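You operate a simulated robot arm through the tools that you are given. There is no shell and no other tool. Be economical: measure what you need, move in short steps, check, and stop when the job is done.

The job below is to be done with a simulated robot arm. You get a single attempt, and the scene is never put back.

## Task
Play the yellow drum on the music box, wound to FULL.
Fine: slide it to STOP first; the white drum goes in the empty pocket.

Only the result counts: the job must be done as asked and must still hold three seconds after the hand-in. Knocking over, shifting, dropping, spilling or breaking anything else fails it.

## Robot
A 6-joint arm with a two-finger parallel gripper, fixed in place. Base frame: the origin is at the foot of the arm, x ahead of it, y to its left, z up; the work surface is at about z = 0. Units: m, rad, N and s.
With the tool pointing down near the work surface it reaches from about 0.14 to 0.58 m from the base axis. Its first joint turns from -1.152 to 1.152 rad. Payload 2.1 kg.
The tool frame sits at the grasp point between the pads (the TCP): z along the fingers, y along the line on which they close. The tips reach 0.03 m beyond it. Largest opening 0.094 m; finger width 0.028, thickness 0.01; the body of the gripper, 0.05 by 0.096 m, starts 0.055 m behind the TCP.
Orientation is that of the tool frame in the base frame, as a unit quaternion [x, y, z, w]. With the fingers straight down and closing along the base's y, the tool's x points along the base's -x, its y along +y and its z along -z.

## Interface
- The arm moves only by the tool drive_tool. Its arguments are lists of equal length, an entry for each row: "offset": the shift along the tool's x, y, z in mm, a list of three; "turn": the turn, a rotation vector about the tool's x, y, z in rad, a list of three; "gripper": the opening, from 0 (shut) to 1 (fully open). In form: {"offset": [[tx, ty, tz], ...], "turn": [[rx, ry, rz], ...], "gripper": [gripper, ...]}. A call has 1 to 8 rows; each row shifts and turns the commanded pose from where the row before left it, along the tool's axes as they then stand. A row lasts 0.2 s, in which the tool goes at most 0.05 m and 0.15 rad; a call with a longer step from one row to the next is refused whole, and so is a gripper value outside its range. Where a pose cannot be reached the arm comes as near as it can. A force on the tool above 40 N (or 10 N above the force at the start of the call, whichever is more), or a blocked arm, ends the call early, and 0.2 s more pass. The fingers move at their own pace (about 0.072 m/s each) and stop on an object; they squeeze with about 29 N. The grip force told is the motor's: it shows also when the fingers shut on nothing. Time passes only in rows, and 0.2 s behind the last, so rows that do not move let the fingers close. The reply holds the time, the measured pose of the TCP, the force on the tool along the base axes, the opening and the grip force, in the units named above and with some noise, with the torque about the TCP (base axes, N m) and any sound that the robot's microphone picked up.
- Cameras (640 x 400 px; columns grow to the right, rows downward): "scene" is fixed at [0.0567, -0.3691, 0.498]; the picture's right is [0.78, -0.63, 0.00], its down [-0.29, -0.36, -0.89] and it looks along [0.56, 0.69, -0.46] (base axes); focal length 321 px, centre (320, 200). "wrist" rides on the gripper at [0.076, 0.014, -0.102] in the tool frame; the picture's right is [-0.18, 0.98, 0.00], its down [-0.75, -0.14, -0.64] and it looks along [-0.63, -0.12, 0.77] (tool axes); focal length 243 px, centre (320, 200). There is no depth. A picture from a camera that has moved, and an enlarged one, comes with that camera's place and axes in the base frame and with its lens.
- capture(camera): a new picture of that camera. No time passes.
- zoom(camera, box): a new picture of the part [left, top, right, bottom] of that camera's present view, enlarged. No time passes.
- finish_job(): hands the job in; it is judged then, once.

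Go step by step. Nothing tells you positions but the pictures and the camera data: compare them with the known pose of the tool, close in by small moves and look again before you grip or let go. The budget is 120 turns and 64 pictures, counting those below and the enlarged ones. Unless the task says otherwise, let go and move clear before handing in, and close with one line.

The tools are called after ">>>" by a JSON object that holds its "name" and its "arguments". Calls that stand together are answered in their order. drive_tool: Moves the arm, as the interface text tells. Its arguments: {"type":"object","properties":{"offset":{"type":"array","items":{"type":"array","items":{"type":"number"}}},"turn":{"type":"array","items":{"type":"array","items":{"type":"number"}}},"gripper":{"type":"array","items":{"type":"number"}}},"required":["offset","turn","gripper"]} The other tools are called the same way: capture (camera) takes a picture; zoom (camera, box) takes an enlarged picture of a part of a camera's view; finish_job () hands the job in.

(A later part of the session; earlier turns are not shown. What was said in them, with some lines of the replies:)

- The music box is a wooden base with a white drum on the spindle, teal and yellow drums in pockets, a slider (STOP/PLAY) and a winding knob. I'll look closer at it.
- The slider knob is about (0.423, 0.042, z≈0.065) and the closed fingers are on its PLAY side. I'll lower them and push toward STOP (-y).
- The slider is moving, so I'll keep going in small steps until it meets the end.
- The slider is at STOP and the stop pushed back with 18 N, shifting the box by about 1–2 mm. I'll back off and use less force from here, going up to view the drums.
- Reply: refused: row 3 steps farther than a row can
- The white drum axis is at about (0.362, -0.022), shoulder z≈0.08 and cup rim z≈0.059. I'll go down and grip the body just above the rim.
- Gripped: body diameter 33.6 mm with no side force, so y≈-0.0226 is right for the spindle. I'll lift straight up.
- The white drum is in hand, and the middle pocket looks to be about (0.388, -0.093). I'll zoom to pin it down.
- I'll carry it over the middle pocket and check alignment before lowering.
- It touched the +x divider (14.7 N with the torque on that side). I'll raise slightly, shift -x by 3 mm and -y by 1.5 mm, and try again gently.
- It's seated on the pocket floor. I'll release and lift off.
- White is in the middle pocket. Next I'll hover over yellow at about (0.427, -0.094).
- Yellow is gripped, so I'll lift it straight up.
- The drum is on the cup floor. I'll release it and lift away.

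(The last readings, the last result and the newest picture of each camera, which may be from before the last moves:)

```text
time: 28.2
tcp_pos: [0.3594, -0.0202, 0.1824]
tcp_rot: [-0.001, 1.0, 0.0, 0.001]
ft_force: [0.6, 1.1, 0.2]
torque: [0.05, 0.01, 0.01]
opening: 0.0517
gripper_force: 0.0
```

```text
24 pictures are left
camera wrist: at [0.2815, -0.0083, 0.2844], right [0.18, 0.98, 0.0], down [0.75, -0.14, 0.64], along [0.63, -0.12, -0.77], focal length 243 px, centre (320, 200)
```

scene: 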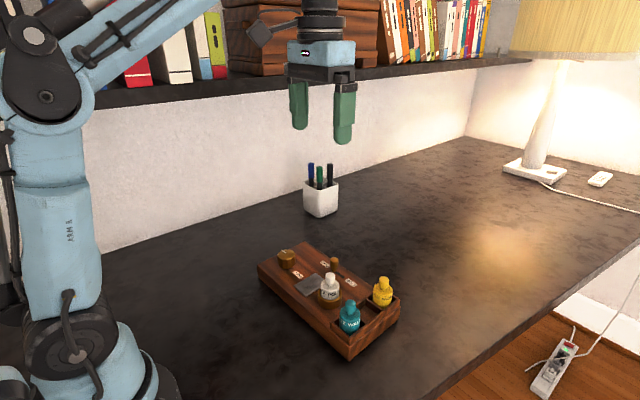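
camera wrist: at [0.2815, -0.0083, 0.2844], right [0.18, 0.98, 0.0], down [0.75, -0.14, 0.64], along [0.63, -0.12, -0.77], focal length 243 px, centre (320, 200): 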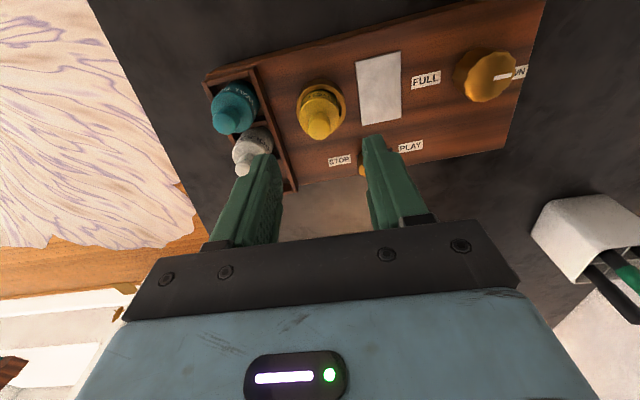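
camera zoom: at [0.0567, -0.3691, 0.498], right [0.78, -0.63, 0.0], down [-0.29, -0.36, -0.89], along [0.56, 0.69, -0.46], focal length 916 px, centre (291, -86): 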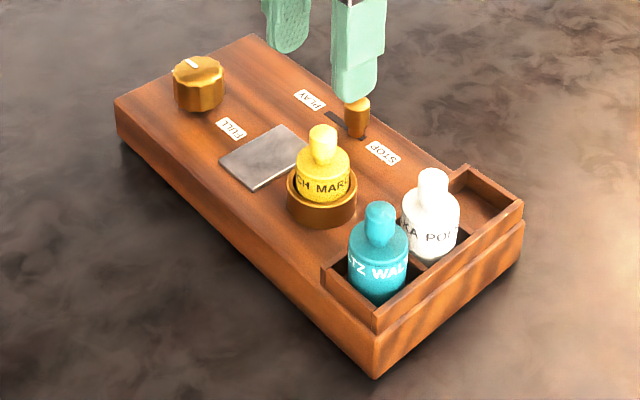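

The yellow drum is seated. Next is the winding knob at about (0.355, 0.117), so I'll hover there with the fingers open and check.

>>> {"name": "drive_tool", "arguments": {"offset": [[0, 40, 0], [0, 45, 0], [4, 45, 10], [0, 7, 10], [0, 0, 20], [0, 0, 0]], "turn": [[0, 0, 0], [0, 0, 0], [0, 0, 0], [0, 0, 0], [0, 0, 0], [0, 0, 0]], "gripper": [0.7, 0.7, 0.7, 0.7, 0.7, 0.7]}}

>>> {"name": "zoom", "arguments": {"camera": "wrist", "box": [200, 50, 440, 200]}}

>>> {"name": "zoom", "arguments": {"camera": "scene", "box": [250, 220, 340, 290]}}

```text
time: 29.6
tcp_pos: [0.3553, 0.1147, 0.1418]
tcp_rot: [-0.001, 1.0, 0.0, -0.001]
ft_force: [-1.1, -0.9, 0.1]
torque: [0.01, 0.0, -0.01]
opening: 0.0659
gripper_force: 0.1
```

```text
2.67 times, centred on (320, 125) of wrist
camera zoom: at [0.2785, 0.1275, 0.2443], right [0.18, 0.98, 0.0], down [0.75, -0.14, 0.64], along [0.63, -0.12, -0.77], focal length 647 px, centre (320, 400)
```

zoom: 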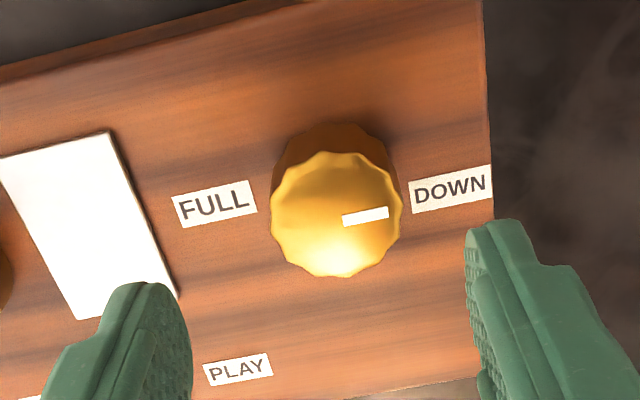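

```text
5.71 times, centred on (295, 255) of scene
camera zoom: at [0.0567, -0.3691, 0.498], right [0.78, -0.63, 0.0], down [-0.29, -0.36, -0.89], along [0.56, 0.69, -0.46], focal length 1832 px, centre (463, -114)
```

zoom: 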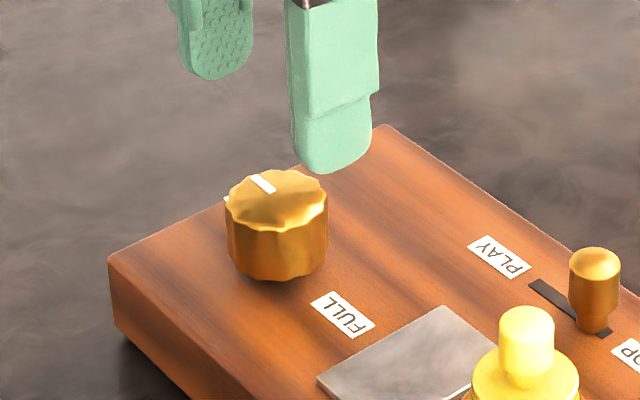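

>>> {"name": "drive_tool", "arguments": {"offset": [[-1, 2, 30], [0, 0, 30], [0, 0, 0], [0, 0, 0], [0, 0, 0]], "turn": [[0, 0, 0], [0, 0, 0], [0, 0, 0], [0, 0, 0], [0, 0, 0]], "gripper": [0.7, 0.7, 0.7, 0.5, 0.3]}}

```text
time: 30.8
tcp_pos: [0.3534, 0.119, 0.0821]
tcp_rot: [0.0, 1.0, -0.001, 0.001]
ft_force: [0.2, 0.6, 0.2]
torque: [-0.06, 0.03, -0.02]
opening: 0.0373
gripper_force: 29.1
```

The knob is gripped. I'll test a small clockwise turn (as seen from above).

>>> {"name": "drive_tool", "arguments": {"offset": [[0, 0, 0], [0, 0, 0]], "turn": [[0, 0, 0.1], [0, 0, 0]], "gripper": [0.3, 0.3]}}

```text
time: 31.4
tcp_pos: [0.355, 0.1191, 0.0823]
tcp_rot: [0.05, 0.999, 0.001, 0.0]
ft_force: [-4.2, 6.3, -0.6]
torque: [0.18, 0.02, 0.36]
opening: 0.037
gripper_force: 28.8
```

>>> {"name": "drive_tool", "arguments": {"offset": [[0, 0, 0], [0, 0, 0], [0, 0, 0]], "turn": [[0, 0, -0.1], [0, 0, -0.1], [0, 0, 0]], "gripper": [0.3, 0.3, 0.3]}}

>>> {"name": "zoom", "arguments": {"camera": "scene", "box": [250, 220, 340, 290]}}

```text
time: 32.2
tcp_pos: [0.3556, 0.1172, 0.0828]
tcp_rot: [-0.05, 0.999, 0.001, -0.001]
ft_force: [-2.7, 11.9, 0.2]
torque: [0.39, -0.1, 0.02]
opening: 0.0369
gripper_force: 29.0
```

```text
5.71 times, centred on (295, 255) of scene
camera zoom: at [0.0567, -0.3691, 0.498], right [0.78, -0.63, 0.0], down [-0.29, -0.36, -0.89], along [0.56, 0.69, -0.46], focal length 1832 px, centre (463, -114)
```

zoom: 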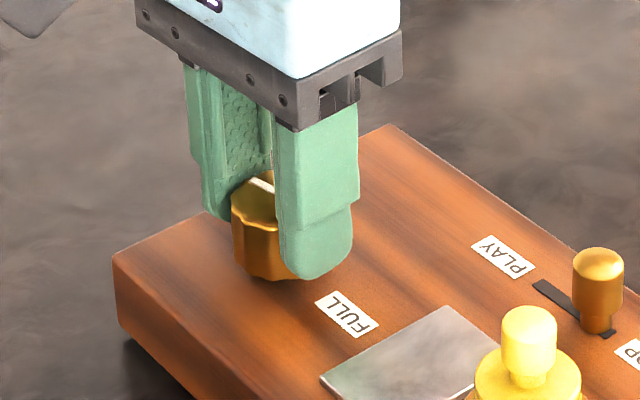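

The clockwise direction is blocked (0.36 N m) and counter-clockwise turns freely, so I wind counter-clockwise. First I'll relieve the side force.

>>> {"name": "drive_tool", "arguments": {"offset": [[0, 1.5, 0], [0, 0, 0]], "turn": [[0, 0, 0], [0, 0, 0]], "gripper": [0.3, 0.3]}}

```text
time: 32.8
tcp_pos: [0.3559, 0.1181, 0.0827]
tcp_rot: [-0.05, 0.999, -0.002, 0.001]
ft_force: [-0.6, -5.1, 0.5]
torque: [0.05, -0.01, 0.01]
opening: 0.0369
gripper_force: 28.9
```

>>> {"name": "drive_tool", "arguments": {"offset": [[0, -0.4, 0], [0, 0, 0], [0, 0, 0], [0, 0, 0], [0, 0, 0]], "turn": [[0, 0, 0], [0, 0, -0.13], [0, 0, -0.13], [0, 0, -0.13], [0, 0, 0]], "gripper": [0.3, 0.3, 0.3, 0.3, 0.3]}}

>>> {"name": "zoom", "arguments": {"camera": "scene", "box": [250, 220, 340, 290]}}

```text
time: 34.0
tcp_pos: [0.3567, 0.1172, 0.0831]
tcp_rot: [-0.244, 0.97, -0.002, -0.001]
ft_force: [-6.1, -20.9, 2.9]
torque: [-0.56, 0.25, -0.04]
opening: 0.0371
gripper_force: 28.9
```

```text
5.71 times, centred on (295, 255) of scene
camera zoom: at [0.0566, -0.3691, 0.498], right [0.78, -0.63, 0.0], down [-0.29, -0.36, -0.89], along [0.56, 0.69, -0.46], focal length 1832 px, centre (463, -114)
```

zoom: 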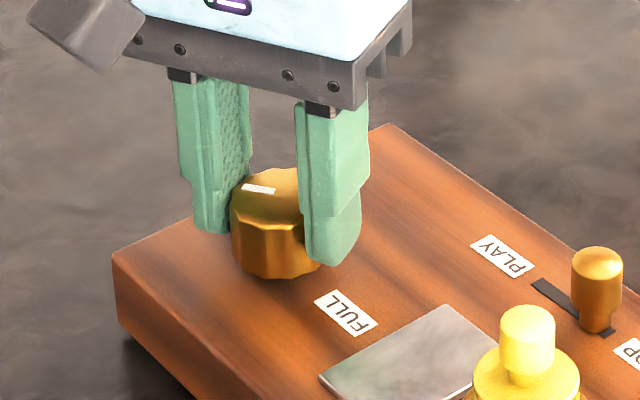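

>>> {"name": "drive_tool", "arguments": {"offset": [[1.3, -1.3, 0], [0, 0, 0], [0, 0, 0], [0, 0, 0]], "turn": [[0, 0, 0], [0, 0, -0.1], [0, 0, -0.1], [0, 0, 0]], "gripper": [0.3, 0.3, 0.3, 0.3]}}

```text
time: 35.0
tcp_pos: [0.3566, 0.1172, 0.0827]
tcp_rot: [-0.339, 0.941, 0.0, 0.002]
ft_force: [11.3, -1.5, 3.0]
torque: [-0.34, -0.14, 0.01]
opening: 0.0369
gripper_force: 28.7
```

>>> {"name": "drive_tool", "arguments": {"offset": [[-0.8, -0.6, 0], [0, 0, 0], [0, 0, 0], [0, 0, 0]], "turn": [[0, 0, 0], [0, 0, -0.1], [0, 0, -0.1], [0, 0, 0]], "gripper": [0.3, 0.3, 0.3, 0.3]}}

```text
time: 36.0
tcp_pos: [0.3578, 0.117, 0.0825]
tcp_rot: [-0.432, 0.902, 0.0, 0.0]
ft_force: [11.5, 5.4, 24.2]
torque: [0.17, -0.38, -0.04]
opening: 0.037
gripper_force: 29.1
```

Stray forces are building up, so I'll open briefly to see the free pose and re-centre.

>>> {"name": "drive_tool", "arguments": {"offset": [[0, 0, 0], [0, 0, -1], [0, 0, 0]], "turn": [[0, 0, 0], [0, 0, 0], [0, 0, 0]], "gripper": [0.5, 0.55, 0.55]}}

>>> {"name": "zoom", "arguments": {"camera": "scene", "box": [240, 210, 360, 303]}}

>>> {"name": "zoom", "arguments": {"camera": "wrist", "box": [200, 50, 440, 200]}}

```text
time: 36.8
tcp_pos: [0.3562, 0.1164, 0.0831]
tcp_rot: [-0.43, 0.903, 0.0, 0.0]
ft_force: [0.2, 0.0, -0.4]
torque: [-0.01, -0.02, 0.03]
opening: 0.0519
gripper_force: 0.1
```

```text
4.30 times, centred on (300, 256) of scene
camera zoom: at [0.0567, -0.3691, 0.498], right [0.78, -0.63, 0.0], down [-0.29, -0.36, -0.89], along [0.56, 0.69, -0.46], focal length 1379 px, centre (406, -43)
```

zoom: 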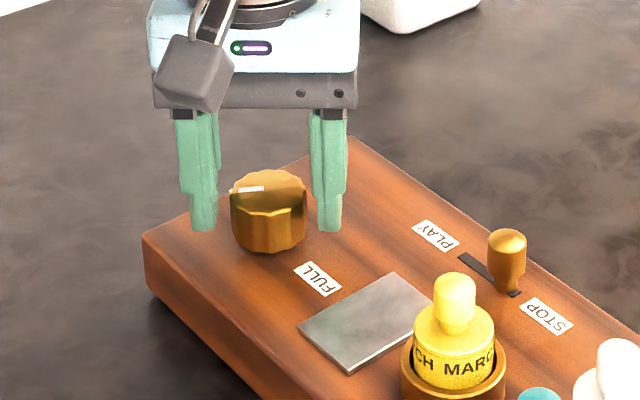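

```text
2.67 times, centred on (320, 125) of wrist
camera zoom: at [0.2966, 0.0649, 0.1857], right [-0.65, 0.76, 0.0], down [0.58, 0.5, 0.64], along [0.49, 0.42, -0.77], focal length 647 px, centre (320, 400)
```

zoom: 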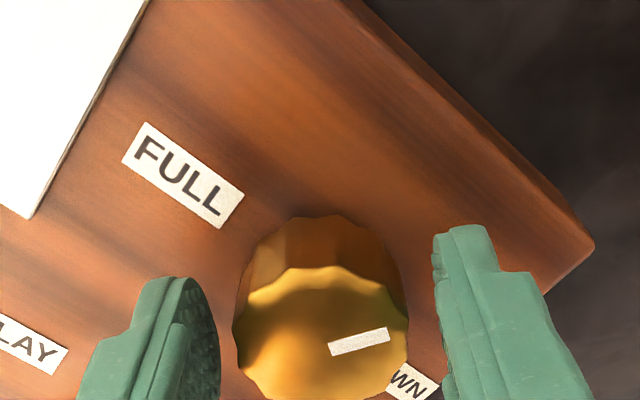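

The knob holds at about 0.85 rad and its centre is about (0.3572, 0.1174). With the fingers open I'll re-centre and swing back clockwise to get a fresh stroke.

>>> {"name": "drive_tool", "arguments": {"offset": [[-1.4, 0, 0], [0, 0, 0], [0, 0, 0], [0, 0, 0], [0, 0, 0], [0, 0, 0], [0, 0, 0], [0, 0, 0]], "turn": [[0, 0, 0], [0, 0, 0.14], [0, 0, 0.14], [0, 0, 0.14], [0, 0, 0.14], [0, 0, 0.14], [0, 0, 0.14], [0, 0, 0.14]], "gripper": [0.65, 0.65, 0.65, 0.65, 0.65, 0.65, 0.65, 0.65]}}

>>> {"name": "drive_tool", "arguments": {"offset": [[0, 0, 0], [0, 0, 0], [0, 0, 0], [0, 0, 0], [0, 0, 0], [0, 0, 0], [0, 0, 0]], "turn": [[0, 0, 0.14], [0, 0, 0.14], [0, 0, 0.14], [0, 0, 0.14], [0, 0, 0.14], [0, 0, 0.1], [0, 0, 0]], "gripper": [0.65, 0.65, 0.65, 0.65, 0.65, 0.65, 0.65]}}

>>> {"name": "zoom", "arguments": {"camera": "wrist", "box": [200, 50, 440, 200]}}

```text
time: 38.6
tcp_pos: [0.3582, 0.1186, 0.0828]
tcp_rot: [0.046, 0.999, 0.0, 0.0]
ft_force: [0.5, 1.0, -0.8]
torque: [0.0, 0.01, 0.03]
opening: 0.061
gripper_force: 0.0
```

```text
time: 40.2
tcp_pos: [0.3596, 0.1166, 0.0836]
tcp_rot: [0.431, 0.902, -0.001, 0.001]
ft_force: [0.4, 0.4, 0.2]
torque: [0.01, 0.02, 0.01]
opening: 0.061
gripper_force: 0.1
```

```text
2.67 times, centred on (320, 125) of wrist
camera zoom: at [0.321, 0.1845, 0.1858], right [0.88, 0.47, 0.0], down [0.36, -0.68, 0.64], along [0.3, -0.57, -0.77], focal length 647 px, centre (320, 400)
```

zoom: 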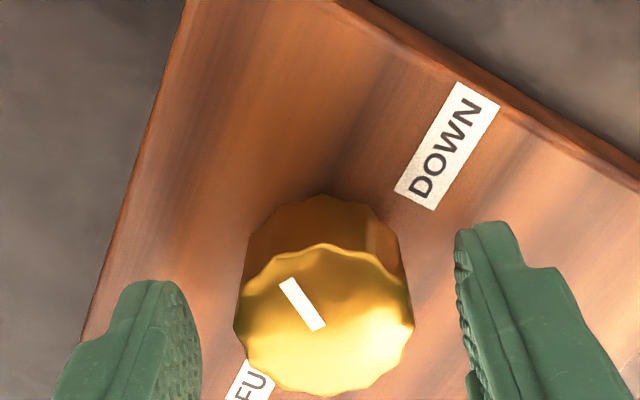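

The pointer is now about 1.06 rad from DOWN, leaving about 2.08 rad to go. I'll regrip centred.

>>> {"name": "drive_tool", "arguments": {"offset": [[0.6, -0.8, 0], [0, 0, 0], [0, 0, 0], [0, 0, 0]], "turn": [[0, 0, 0], [0, 0, 0], [0, 0, 0], [0, 0, 0]], "gripper": [0.65, 0.45, 0.3, 0.3]}}

>>> {"name": "drive_tool", "arguments": {"offset": [[0, 0, 0], [0, 0, 0], [0, 0, 0]], "turn": [[0, 0, -0.12], [0, 0, -0.12], [0, 0, 0]], "gripper": [0.3, 0.3, 0.3]}}

```text
time: 41.2
tcp_pos: [0.357, 0.1189, 0.0839]
tcp_rot: [0.43, 0.903, 0.001, 0.001]
ft_force: [9.5, 11.2, 0.3]
torque: [0.25, -0.35, 0.02]
opening: 0.0373
gripper_force: 29.0
```

```text
time: 42.0
tcp_pos: [0.3569, 0.1186, 0.0835]
tcp_rot: [0.318, 0.948, 0.0, 0.001]
ft_force: [-2.7, 4.7, 0.5]
torque: [0.42, 0.2, -0.03]
opening: 0.0367
gripper_force: 29.1
```

>>> {"name": "drive_tool", "arguments": {"offset": [[0, 0.3, 0], [0, 0, 0], [0, 0, 0]], "turn": [[0, 0, -0.12], [0, 0, -0.12], [0, 0, 0]], "gripper": [0.3, 0.3, 0.3]}}

>>> {"name": "drive_tool", "arguments": {"offset": [[0, 0, 0], [0, 0, 0], [0, 0, 0]], "turn": [[0, 0, -0.1], [0, 0, -0.1], [0, 0, 0]], "gripper": [0.3, 0.3, 0.3]}}

```text
time: 42.8
tcp_pos: [0.3561, 0.1176, 0.084]
tcp_rot: [0.203, 0.979, 0.0, 0.001]
ft_force: [-3.2, 0.6, -0.1]
torque: [-0.08, 0.14, 0.0]
opening: 0.0366
gripper_force: 28.9
```

```text
time: 43.6
tcp_pos: [0.3589, 0.1181, 0.0829]
tcp_rot: [0.104, 0.995, 0.0, 0.0]
ft_force: [-1.8, 3.0, -0.8]
torque: [-0.05, -0.08, -0.02]
opening: 0.0369
gripper_force: 29.0
```

>>> {"name": "drive_tool", "arguments": {"offset": [[0, 0, 0], [0, 0, 0], [0, 0, 0]], "turn": [[0, 0, -0.14], [0, 0, -0.14], [0, 0, 0]], "gripper": [0.3, 0.3, 0.3]}}

>>> {"name": "drive_tool", "arguments": {"offset": [[0, 0, 0], [0, 0, 0], [0, 0, 0]], "turn": [[0, 0, -0.1], [0, 0, -0.1], [0, 0, 0]], "gripper": [0.3, 0.3, 0.3]}}

```text
time: 44.4
tcp_pos: [0.357, 0.1181, 0.0845]
tcp_rot: [-0.038, 0.999, 0.0, 0.0]
ft_force: [-1.3, 2.7, -0.3]
torque: [0.14, 0.02, -0.01]
opening: 0.037
gripper_force: 29.6
```

```text
time: 45.2
tcp_pos: [0.3582, 0.1184, 0.0843]
tcp_rot: [-0.136, 0.991, 0.001, 0.0]
ft_force: [-2.9, 3.7, 0.2]
torque: [0.07, 0.03, 0.01]
opening: 0.0368
gripper_force: 28.9
```

>>> {"name": "drive_tool", "arguments": {"offset": [[0, 0, 0], [0, 0, 0], [0, 0, 0]], "turn": [[0, 0, -0.13], [0, 0, -0.13], [0, 0, 0]], "gripper": [0.3, 0.3, 0.3]}}

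>>> {"name": "drive_tool", "arguments": {"offset": [[0, 0, 0], [0, 0, 0], [0, 0, 0]], "turn": [[0, 0, -0.12], [0, 0, -0.12], [0, 0, 0]], "gripper": [0.3, 0.3, 0.3]}}

>>> {"name": "zoom", "arguments": {"camera": "wrist", "box": [200, 50, 440, 200]}}

```text
time: 46.0
tcp_pos: [0.3572, 0.1181, 0.0828]
tcp_rot: [-0.263, 0.965, 0.001, 0.002]
ft_force: [-1.3, 8.8, 19.9]
torque: [0.15, 0.41, 0.01]
opening: 0.0372
gripper_force: 29.3
```

```text
time: 46.8
tcp_pos: [0.3569, 0.1188, 0.0829]
tcp_rot: [-0.377, 0.926, 0.001, 0.001]
ft_force: [-4.6, 12.5, 25.5]
torque: [0.46, 0.21, 0.02]
opening: 0.0369
gripper_force: 28.7
```

```text
2.67 times, centred on (320, 125) of wrist
camera zoom: at [0.2924, 0.0734, 0.1858], right [-0.55, 0.83, 0.0], down [0.64, 0.42, 0.64], along [0.53, 0.36, -0.77], focal length 647 px, centre (320, 400)
```

zoom: 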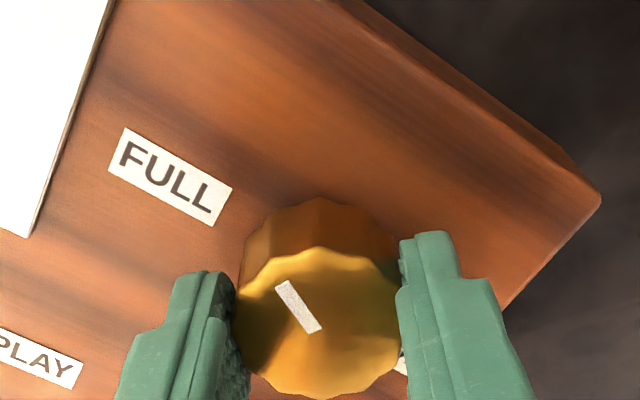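

The pointer is at 2.72 rad, so about 0.42 rad is left. I'll relieve the side force and continue carefully.

>>> {"name": "drive_tool", "arguments": {"offset": [[-0.5, 0.8, -1], [0, 0, 0], [0, 0, 0], [0, 0, 0]], "turn": [[0, 0, 0], [0, 0, -0.1], [0, 0, -0.1], [0, 0, 0]], "gripper": [0.3, 0.3, 0.3, 0.3]}}

>>> {"name": "drive_tool", "arguments": {"offset": [[0, 0, 0], [0, 0, 0], [0, 0, 0]], "turn": [[0, 0, -0.08], [0, 0, -0.05], [0, 0, 0]], "gripper": [0.3, 0.3, 0.3]}}

```text
time: 47.8
tcp_pos: [0.3576, 0.1185, 0.0837]
tcp_rot: [-0.468, 0.884, 0.0, 0.001]
ft_force: [-0.5, 1.4, 0.0]
torque: [0.52, -0.22, 0.02]
opening: 0.0368
gripper_force: 29.1
```

```text
time: 48.6
tcp_pos: [0.3576, 0.1169, 0.0855]
tcp_rot: [-0.524, 0.852, -0.001, -0.001]
ft_force: [4.1, -6.1, -0.2]
torque: [0.21, -0.41, 0.01]
opening: 0.0371
gripper_force: 28.8
```

>>> {"name": "drive_tool", "arguments": {"offset": [[0, 0, 0], [0, 0, 0]], "turn": [[0, 0, -0.06], [0, 0, 0]], "gripper": [0.3, 0.3]}}

>>> {"name": "zoom", "arguments": {"camera": "wrist", "box": [200, 50, 440, 200]}}

```text
time: 49.2
tcp_pos: [0.356, 0.1176, 0.0842]
tcp_rot: [-0.548, 0.836, 0.0, -0.001]
ft_force: [2.9, -5.4, -0.4]
torque: [-0.62, 0.05, 0.01]
opening: 0.037
gripper_force: 29.3
```

```text
2.67 times, centred on (320, 125) of wrist
camera zoom: at [0.3128, 0.0526, 0.1871], right [-0.83, 0.56, 0.0], down [0.43, 0.64, 0.64], along [0.36, 0.53, -0.77], focal length 647 px, centre (320, 400)
```

zoom: 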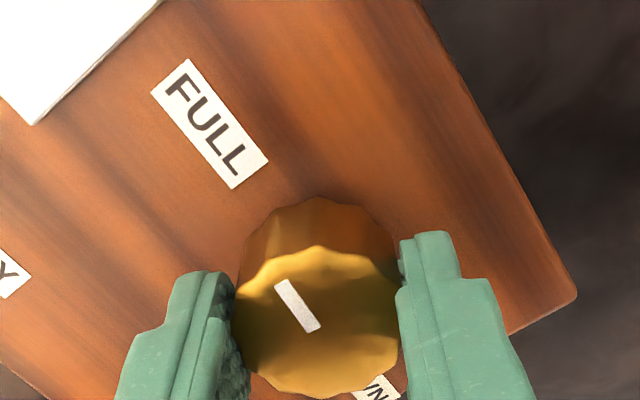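

>>> {"name": "drive_tool", "arguments": {"offset": [[0, 0, 0], [0, 0, 0]], "turn": [[0, 0, -0.04], [0, 0, 0]], "gripper": [0.3, 0.3]}}

```text
time: 49.8
tcp_pos: [0.3571, 0.1182, 0.0841]
tcp_rot: [-0.565, 0.825, -0.001, 0.0]
ft_force: [-0.6, -5.3, 0.3]
torque: [-0.42, 0.17, 0.03]
opening: 0.0368
gripper_force: 29.1
```

>>> {"name": "drive_tool", "arguments": {"offset": [[0, 0, 0], [0, 0, 0]], "turn": [[0, 0, -0.03], [0, 0, 0]], "gripper": [0.3, 0.3]}}

```text
time: 50.4
tcp_pos: [0.3566, 0.1182, 0.0847]
tcp_rot: [-0.577, 0.817, 0.0, 0.0]
ft_force: [1.8, -7.8, 0.3]
torque: [-0.26, -0.11, -0.01]
opening: 0.0369
gripper_force: 29.4
```

I'm at roughly 180° now. I'll open, rise, turn the wrist back and check the pointer.

>>> {"name": "drive_tool", "arguments": {"offset": [[0, 0, 0], [0, 0, 0], [0, 0, -30], [0, 0, -30], [0, 0, 0], [0, 0, 0], [0, 0, 0], [0, 0, 0]], "turn": [[0, 0, 0], [0, 0, 0], [0, 0, 0], [0, 0, 0.13], [0, 0, 0.15], [0, 0, 0.15], [0, 0, 0.15], [0, 0, 0.15]], "gripper": [0.5, 0.65, 0.65, 0.65, 0.65, 0.65, 0.65, 0.65]}}

>>> {"name": "drive_tool", "arguments": {"offset": [[0, 0, 0], [0, 0, 0], [0, 0, 0], [0, 0, 0]], "turn": [[0, 0, 0.15], [0, 0, 0.15], [0, 0, 0.15], [0, 0, 0.05]], "gripper": [0.65, 0.65, 0.65, 0.65]}}

>>> {"name": "zoom", "arguments": {"camera": "wrist", "box": [200, 50, 440, 200]}}

>>> {"name": "zoom", "arguments": {"camera": "scene", "box": [240, 230, 420, 370]}}

```text
time: 52.2
tcp_pos: [0.3573, 0.1187, 0.1443]
tcp_rot: [-0.246, 0.969, 0.0, 0.0]
ft_force: [0.2, -0.3, -0.5]
torque: [-0.02, 0.01, 0.01]
opening: 0.0611
gripper_force: 0.1
```

```text
time: 53.2
tcp_pos: [0.3563, 0.1184, 0.1448]
tcp_rot: [0.001, 1.0, -0.001, 0.0]
ft_force: [-0.1, -0.1, 0.7]
torque: [-0.03, -0.01, 0.03]
opening: 0.0613
gripper_force: 0.0
```

```text
2.67 times, centred on (320, 125) of wrist
camera zoom: at [0.2801, 0.1324, 0.2469], right [0.18, 0.98, 0.0], down [0.75, -0.14, 0.64], along [0.63, -0.12, -0.77], focal length 647 px, centre (320, 400)
```

zoom: 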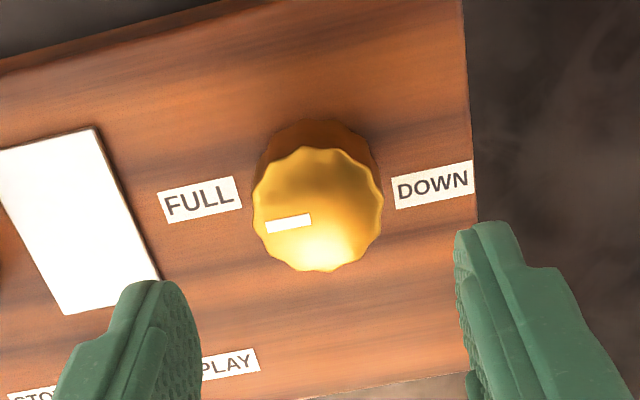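

```text
2.86 times, centred on (330, 300) of scene
camera zoom: at [0.0567, -0.3691, 0.498], right [0.78, -0.63, 0.0], down [-0.29, -0.36, -0.89], along [0.56, 0.69, -0.46], focal length 916 px, centre (291, -86)
```

zoom: 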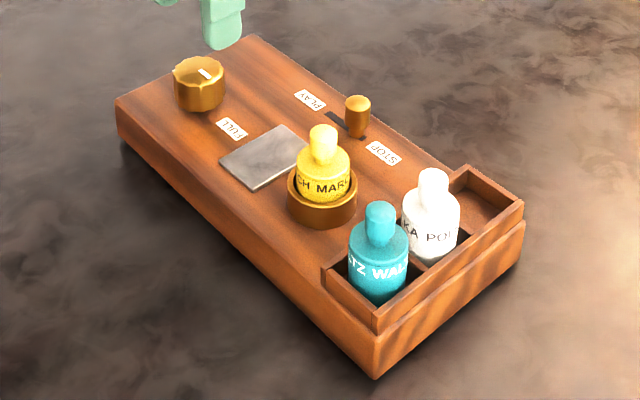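

The pointer lines up with FULL within a few degrees. I'll regrip and probe gently for an end stop.

>>> {"name": "drive_tool", "arguments": {"offset": [[0, -0.5, 30], [0, 0, 30], [0, 0, 0], [0, 0, 0], [0, 0, 0]], "turn": [[0, 0, 0], [0, 0, 0], [0, 0, 0], [0, 0, 0], [0, 0, 0]], "gripper": [0.65, 0.65, 0.5, 0.3, 0.3]}}

>>> {"name": "drive_tool", "arguments": {"offset": [[0, 0, 0], [0, 0, 0]], "turn": [[0, 0, -0.03], [0, 0, 0]], "gripper": [0.3, 0.3]}}

```text
time: 54.4
tcp_pos: [0.3563, 0.1181, 0.0845]
tcp_rot: [-0.001, 1.0, 0.0, 0.0]
ft_force: [0.0, -1.2, 0.2]
torque: [-0.04, -0.03, 0.0]
opening: 0.0368
gripper_force: 28.1
```

```text
time: 55.0
tcp_pos: [0.3569, 0.1186, 0.0843]
tcp_rot: [-0.016, 1.0, 0.0, 0.001]
ft_force: [-0.6, -1.9, 0.1]
torque: [-0.04, -0.04, -0.01]
opening: 0.037
gripper_force: 29.5
```

>>> {"name": "drive_tool", "arguments": {"offset": [[0, 0, 0], [0, 0, 0]], "turn": [[0, 0, -0.04], [0, 0, 0]], "gripper": [0.3, 0.3]}}

```text
time: 55.6
tcp_pos: [0.3572, 0.1189, 0.0863]
tcp_rot: [-0.036, 0.999, 0.0, 0.001]
ft_force: [-0.4, -4.6, 5.1]
torque: [-0.14, 0.06, -0.02]
opening: 0.037
gripper_force: 28.6
```

>>> {"name": "drive_tool", "arguments": {"offset": [[0, 0, 0], [0, 0, 0]], "turn": [[0, 0, -0.04], [0, 0, 0]], "gripper": [0.3, 0.3]}}

>>> {"name": "zoom", "arguments": {"camera": "wrist", "box": [220, 80, 400, 192]}}

```text
time: 56.2
tcp_pos: [0.3567, 0.118, 0.0844]
tcp_rot: [-0.056, 0.998, 0.0, 0.0]
ft_force: [-3.5, -6.0, 26.7]
torque: [-0.23, 0.11, 0.0]
opening: 0.0369
gripper_force: 29.5
```

```text
3.56 times, centred on (310, 136) of wrist
camera zoom: at [0.2793, 0.1229, 0.1875], right [0.07, 1.0, 0.0], down [0.76, -0.06, 0.64], along [0.64, -0.05, -0.77], focal length 863 px, centre (356, 428)
```

zoom: 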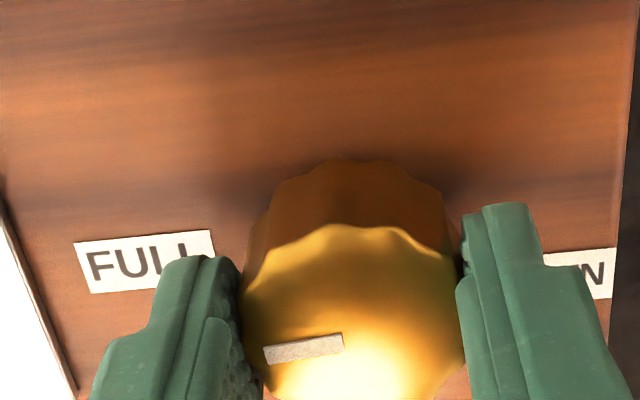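

It runs freely about 0.1 rad past FULL, with no stop. I'll bring it back to line up with the label, watching the torque.

>>> {"name": "drive_tool", "arguments": {"offset": [[0, 0, -1], [0, 0, 0], [0, 0, 0]], "turn": [[0, 0, 0], [0, 0, 0.05], [0, 0, 0]], "gripper": [0.3, 0.3, 0.3]}}

```text
time: 57.0
tcp_pos: [0.3563, 0.1183, 0.0856]
tcp_rot: [-0.03, 1.0, 0.0, 0.001]
ft_force: [1.6, -5.1, 9.4]
torque: [-0.18, 0.06, 0.03]
opening: 0.0371
gripper_force: 28.7
```

Low torque, so it turns back freely. I'll finish the return, release and check.

>>> {"name": "drive_tool", "arguments": {"offset": [[0, 0, 0], [0, 0, 0], [0, 0, 0], [0, 0, 0], [0, 0, -30], [0, 0, -30], [0, 0, 0]], "turn": [[0, 0, 0.05], [0, 0, 0], [0, 0, 0], [0, 0, 0], [0, 0, 0], [0, 0, 0], [0, 0, 0]], "gripper": [0.3, 0.3, 0.45, 0.65, 0.65, 0.65, 0.65]}}

>>> {"name": "zoom", "arguments": {"camera": "wrist", "box": [250, 80, 390, 168]}}

```text
time: 58.6
tcp_pos: [0.3562, 0.1176, 0.1463]
tcp_rot: [-0.006, 1.0, 0.0, 0.0]
ft_force: [0.0, 0.2, 0.5]
torque: [0.03, 0.0, 0.01]
opening: 0.0611
gripper_force: 0.0
```

```text
4.55 times, centred on (320, 124) of wrist
camera zoom: at [0.2799, 0.1298, 0.2485], right [0.17, 0.98, 0.0], down [0.76, -0.13, 0.64], along [0.63, -0.11, -0.77], focal length 1103 px, centre (320, 546)
```

zoom: 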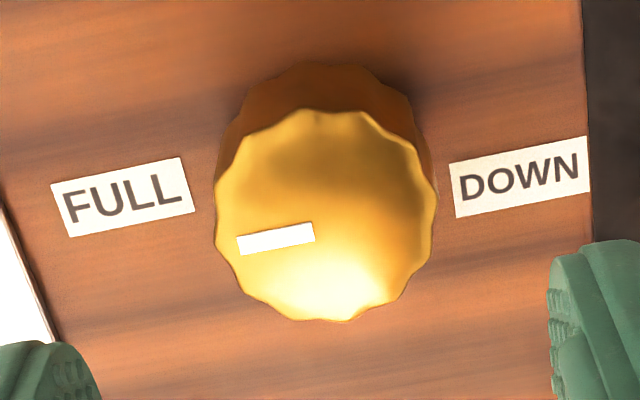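

The pointer is aligned with FULL. Now I'll go to the STOP side of the slider with the fingers closed.

>>> {"name": "drive_tool", "arguments": {"offset": [[-35, -10, 0], [-33, -35, 0], [0, -45, 0], [0, -45, 0], [0, 0, 30], [0, 0, 0]], "turn": [[0, 0, 0.012], [0, 0, 0], [0, 0, 0], [0, 0, 0], [0, 0, 0], [0, 0, 0]], "gripper": [0, 0, 0, 0, 0, 0]}}

>>> {"name": "zoom", "arguments": {"camera": "scene", "box": [280, 230, 400, 323]}}

```text
time: 60.0
tcp_pos: [0.4244, -0.0171, 0.1175]
tcp_rot: [-0.001, 1.0, 0.001, 0.0]
ft_force: [0.4, 1.0, -0.2]
torque: [-0.01, 0.0, -0.01]
opening: 0.0
gripper_force: 29.1
```

```text
4.30 times, centred on (340, 276) of scene
camera zoom: at [0.0567, -0.3691, 0.498], right [0.78, -0.63, 0.0], down [-0.29, -0.36, -0.89], along [0.56, 0.69, -0.46], focal length 1379 px, centre (234, -129)
```

zoom: 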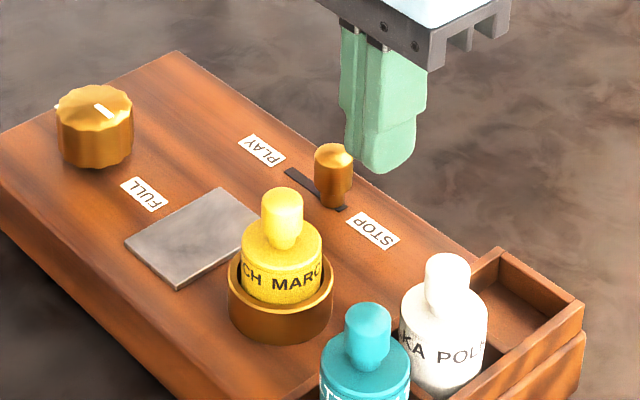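

>>> {"name": "drive_tool", "arguments": {"offset": [[0, 0, 20], [0, 0, 12], [0, 8, 0], [0, 8, 0], [0, 8, 0], [0, 6, 0], [0, 0, 0]], "turn": [[0, 0, 0], [0, 0, 0], [0, 0, 0], [0, 0, 0], [0, 0, 0], [0, 0, 0], [0, 0, 0]], "gripper": [0, 0, 0, 0, 0, 0, 0]}}

>>> {"name": "zoom", "arguments": {"camera": "scene", "box": [280, 230, 400, 323]}}

```text
time: 61.6
tcp_pos: [0.4254, 0.0136, 0.0839]
tcp_rot: [0.0, 1.0, 0.0, 0.0]
ft_force: [0.5, -0.9, -0.3]
torque: [0.0, 0.01, 0.01]
opening: 0.0
gripper_force: 28.3
```

```text
4.30 times, centred on (340, 276) of scene
camera zoom: at [0.0567, -0.3691, 0.498], right [0.78, -0.63, 0.0], down [-0.29, -0.36, -0.89], along [0.56, 0.69, -0.46], focal length 1379 px, centre (234, -129)
```

zoom: 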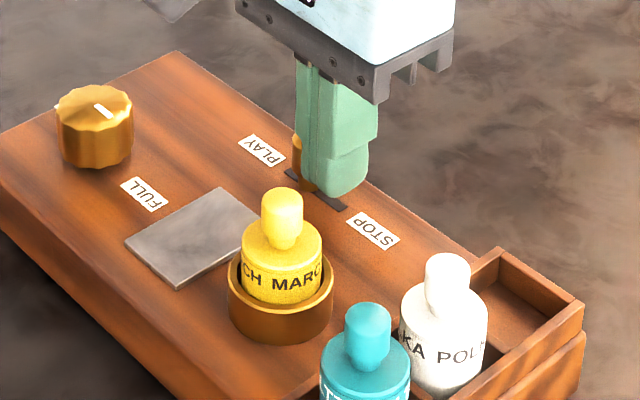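

The slider is moving toward PLAY. I'll finish in 1–2 mm steps until I feel the end or hear it.

>>> {"name": "drive_tool", "arguments": {"offset": [[0, 2, 0], [0, 2, 0], [0, 2, 0], [0, 0, 0]], "turn": [[0, 0, 0], [0, 0, 0], [0, 0, 0], [0, 0, 0]], "gripper": [0, 0, 0, 0]}}

```text
time: 62.6
tcp_pos: [0.4259, 0.02, 0.0835]
tcp_rot: [0.0, 1.0, 0.0, 0.0]
ft_force: [-0.8, -1.1, -0.2]
torque: [0.02, 0.01, 0.01]
opening: 0.0
gripper_force: 28.8
```

>>> {"name": "drive_tool", "arguments": {"offset": [[0, 1, 0], [0, 1, 0], [0, 0, 0]], "turn": [[0, 0, 0], [0, 0, 0], [0, 0, 0]], "gripper": [0, 0, 0]}}

>>> {"name": "zoom", "arguments": {"camera": "scene", "box": [280, 230, 400, 323]}}

```text
time: 63.4
tcp_pos: [0.4245, 0.0222, 0.0838]
tcp_rot: [-0.001, 1.0, 0.0, 0.0]
ft_force: [0.8, -1.1, -0.7]
torque: [-0.02, 0.0, 0.05]
opening: 0.0
gripper_force: 29.0
```

```text
4.30 times, centred on (340, 276) of scene
camera zoom: at [0.0567, -0.3691, 0.498], right [0.78, -0.63, 0.0], down [-0.29, -0.36, -0.89], along [0.56, 0.69, -0.46], focal length 1379 px, centre (234, -129)
```

zoom: 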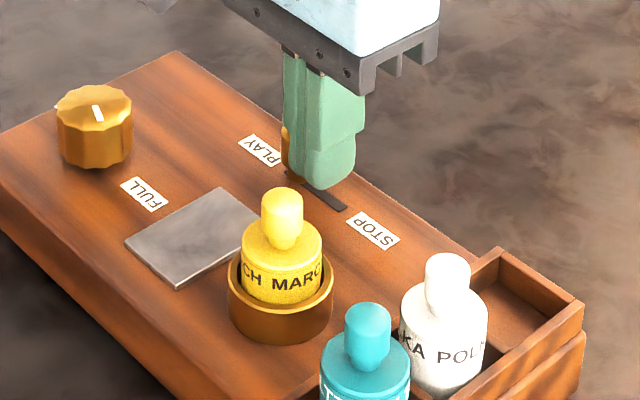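

The spring is now unwinding, so the box is playing. I'll nudge 1 mm more, then back off and clear.

>>> {"name": "drive_tool", "arguments": {"offset": [[0, 1, 0], [0, -10, 0], [0, 0, -45], [0, 0, -45], [0, 0, 0]], "turn": [[0, 0, 0], [0, 0, 0], [0, 0, 0], [0, 0, 0], [0, 0, 0]], "gripper": [0, 0, 0, 0, 0]}}

>>> {"name": "zoom", "arguments": {"camera": "scene", "box": [250, 220, 420, 350]}}

```text
time: 64.6
tcp_pos: [0.4236, 0.0144, 0.1746]
tcp_rot: [0.0, 1.0, 0.0, 0.0]
ft_force: [-0.6, 0.6, -0.7]
torque: [-0.01, -0.01, -0.05]
opening: 0.0001
gripper_force: 28.8
```

```text
3.08 times, centred on (335, 285) of scene
camera zoom: at [0.0567, -0.3691, 0.498], right [0.78, -0.63, 0.0], down [-0.29, -0.36, -0.89], along [0.56, 0.69, -0.46], focal length 986 px, centre (274, -62)
```

zoom: 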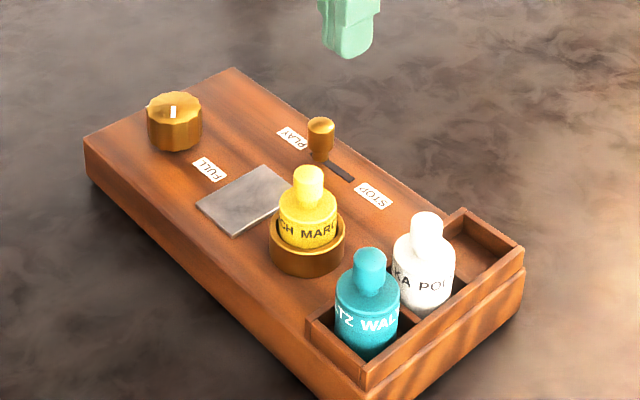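

>>> {"name": "drive_tool", "arguments": {"offset": [[0, 0, 0]], "turn": [[0, 0, 0]], "gripper": [0]}}

>>> {"name": "zoom", "arguments": {"camera": "scene", "box": [265, 235, 355, 305]}}

```text
time: 65.0
tcp_pos: [0.4247, 0.0146, 0.1749]
tcp_rot: [0.0, 1.0, 0.001, 0.001]
ft_force: [0.8, 0.7, -0.1]
torque: [-0.01, -0.01, 0.0]
opening: 0.0
gripper_force: 29.0
```

```text
5.71 times, centred on (310, 270) of scene
camera zoom: at [0.0567, -0.3691, 0.498], right [0.78, -0.63, 0.0], down [-0.29, -0.36, -0.89], along [0.56, 0.69, -0.46], focal length 1832 px, centre (377, -200)
```

zoom: 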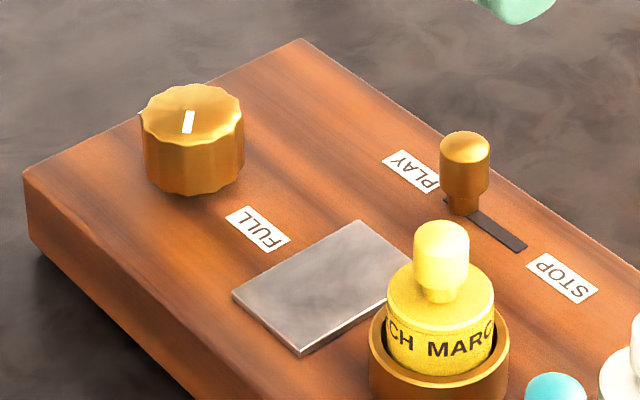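

The slider is at PLAY, and the knob is slowly unwinding from FULL with the yellow drum on the spindle. The arm is clear, so I'm handing in now.

>>> {"name": "finish_job", "arguments": {}}

```text
The job is handed in.
```

I slid it to STOP first, put the white drum in the empty middle pocket, set the yellow drum on the spindle, wound the knob to FULL and slid it to PLAY. The knob was unwinding at hand-in, though the microphone reported no sound, and the box shifted 1–3 mm while I worked the slider and knob.
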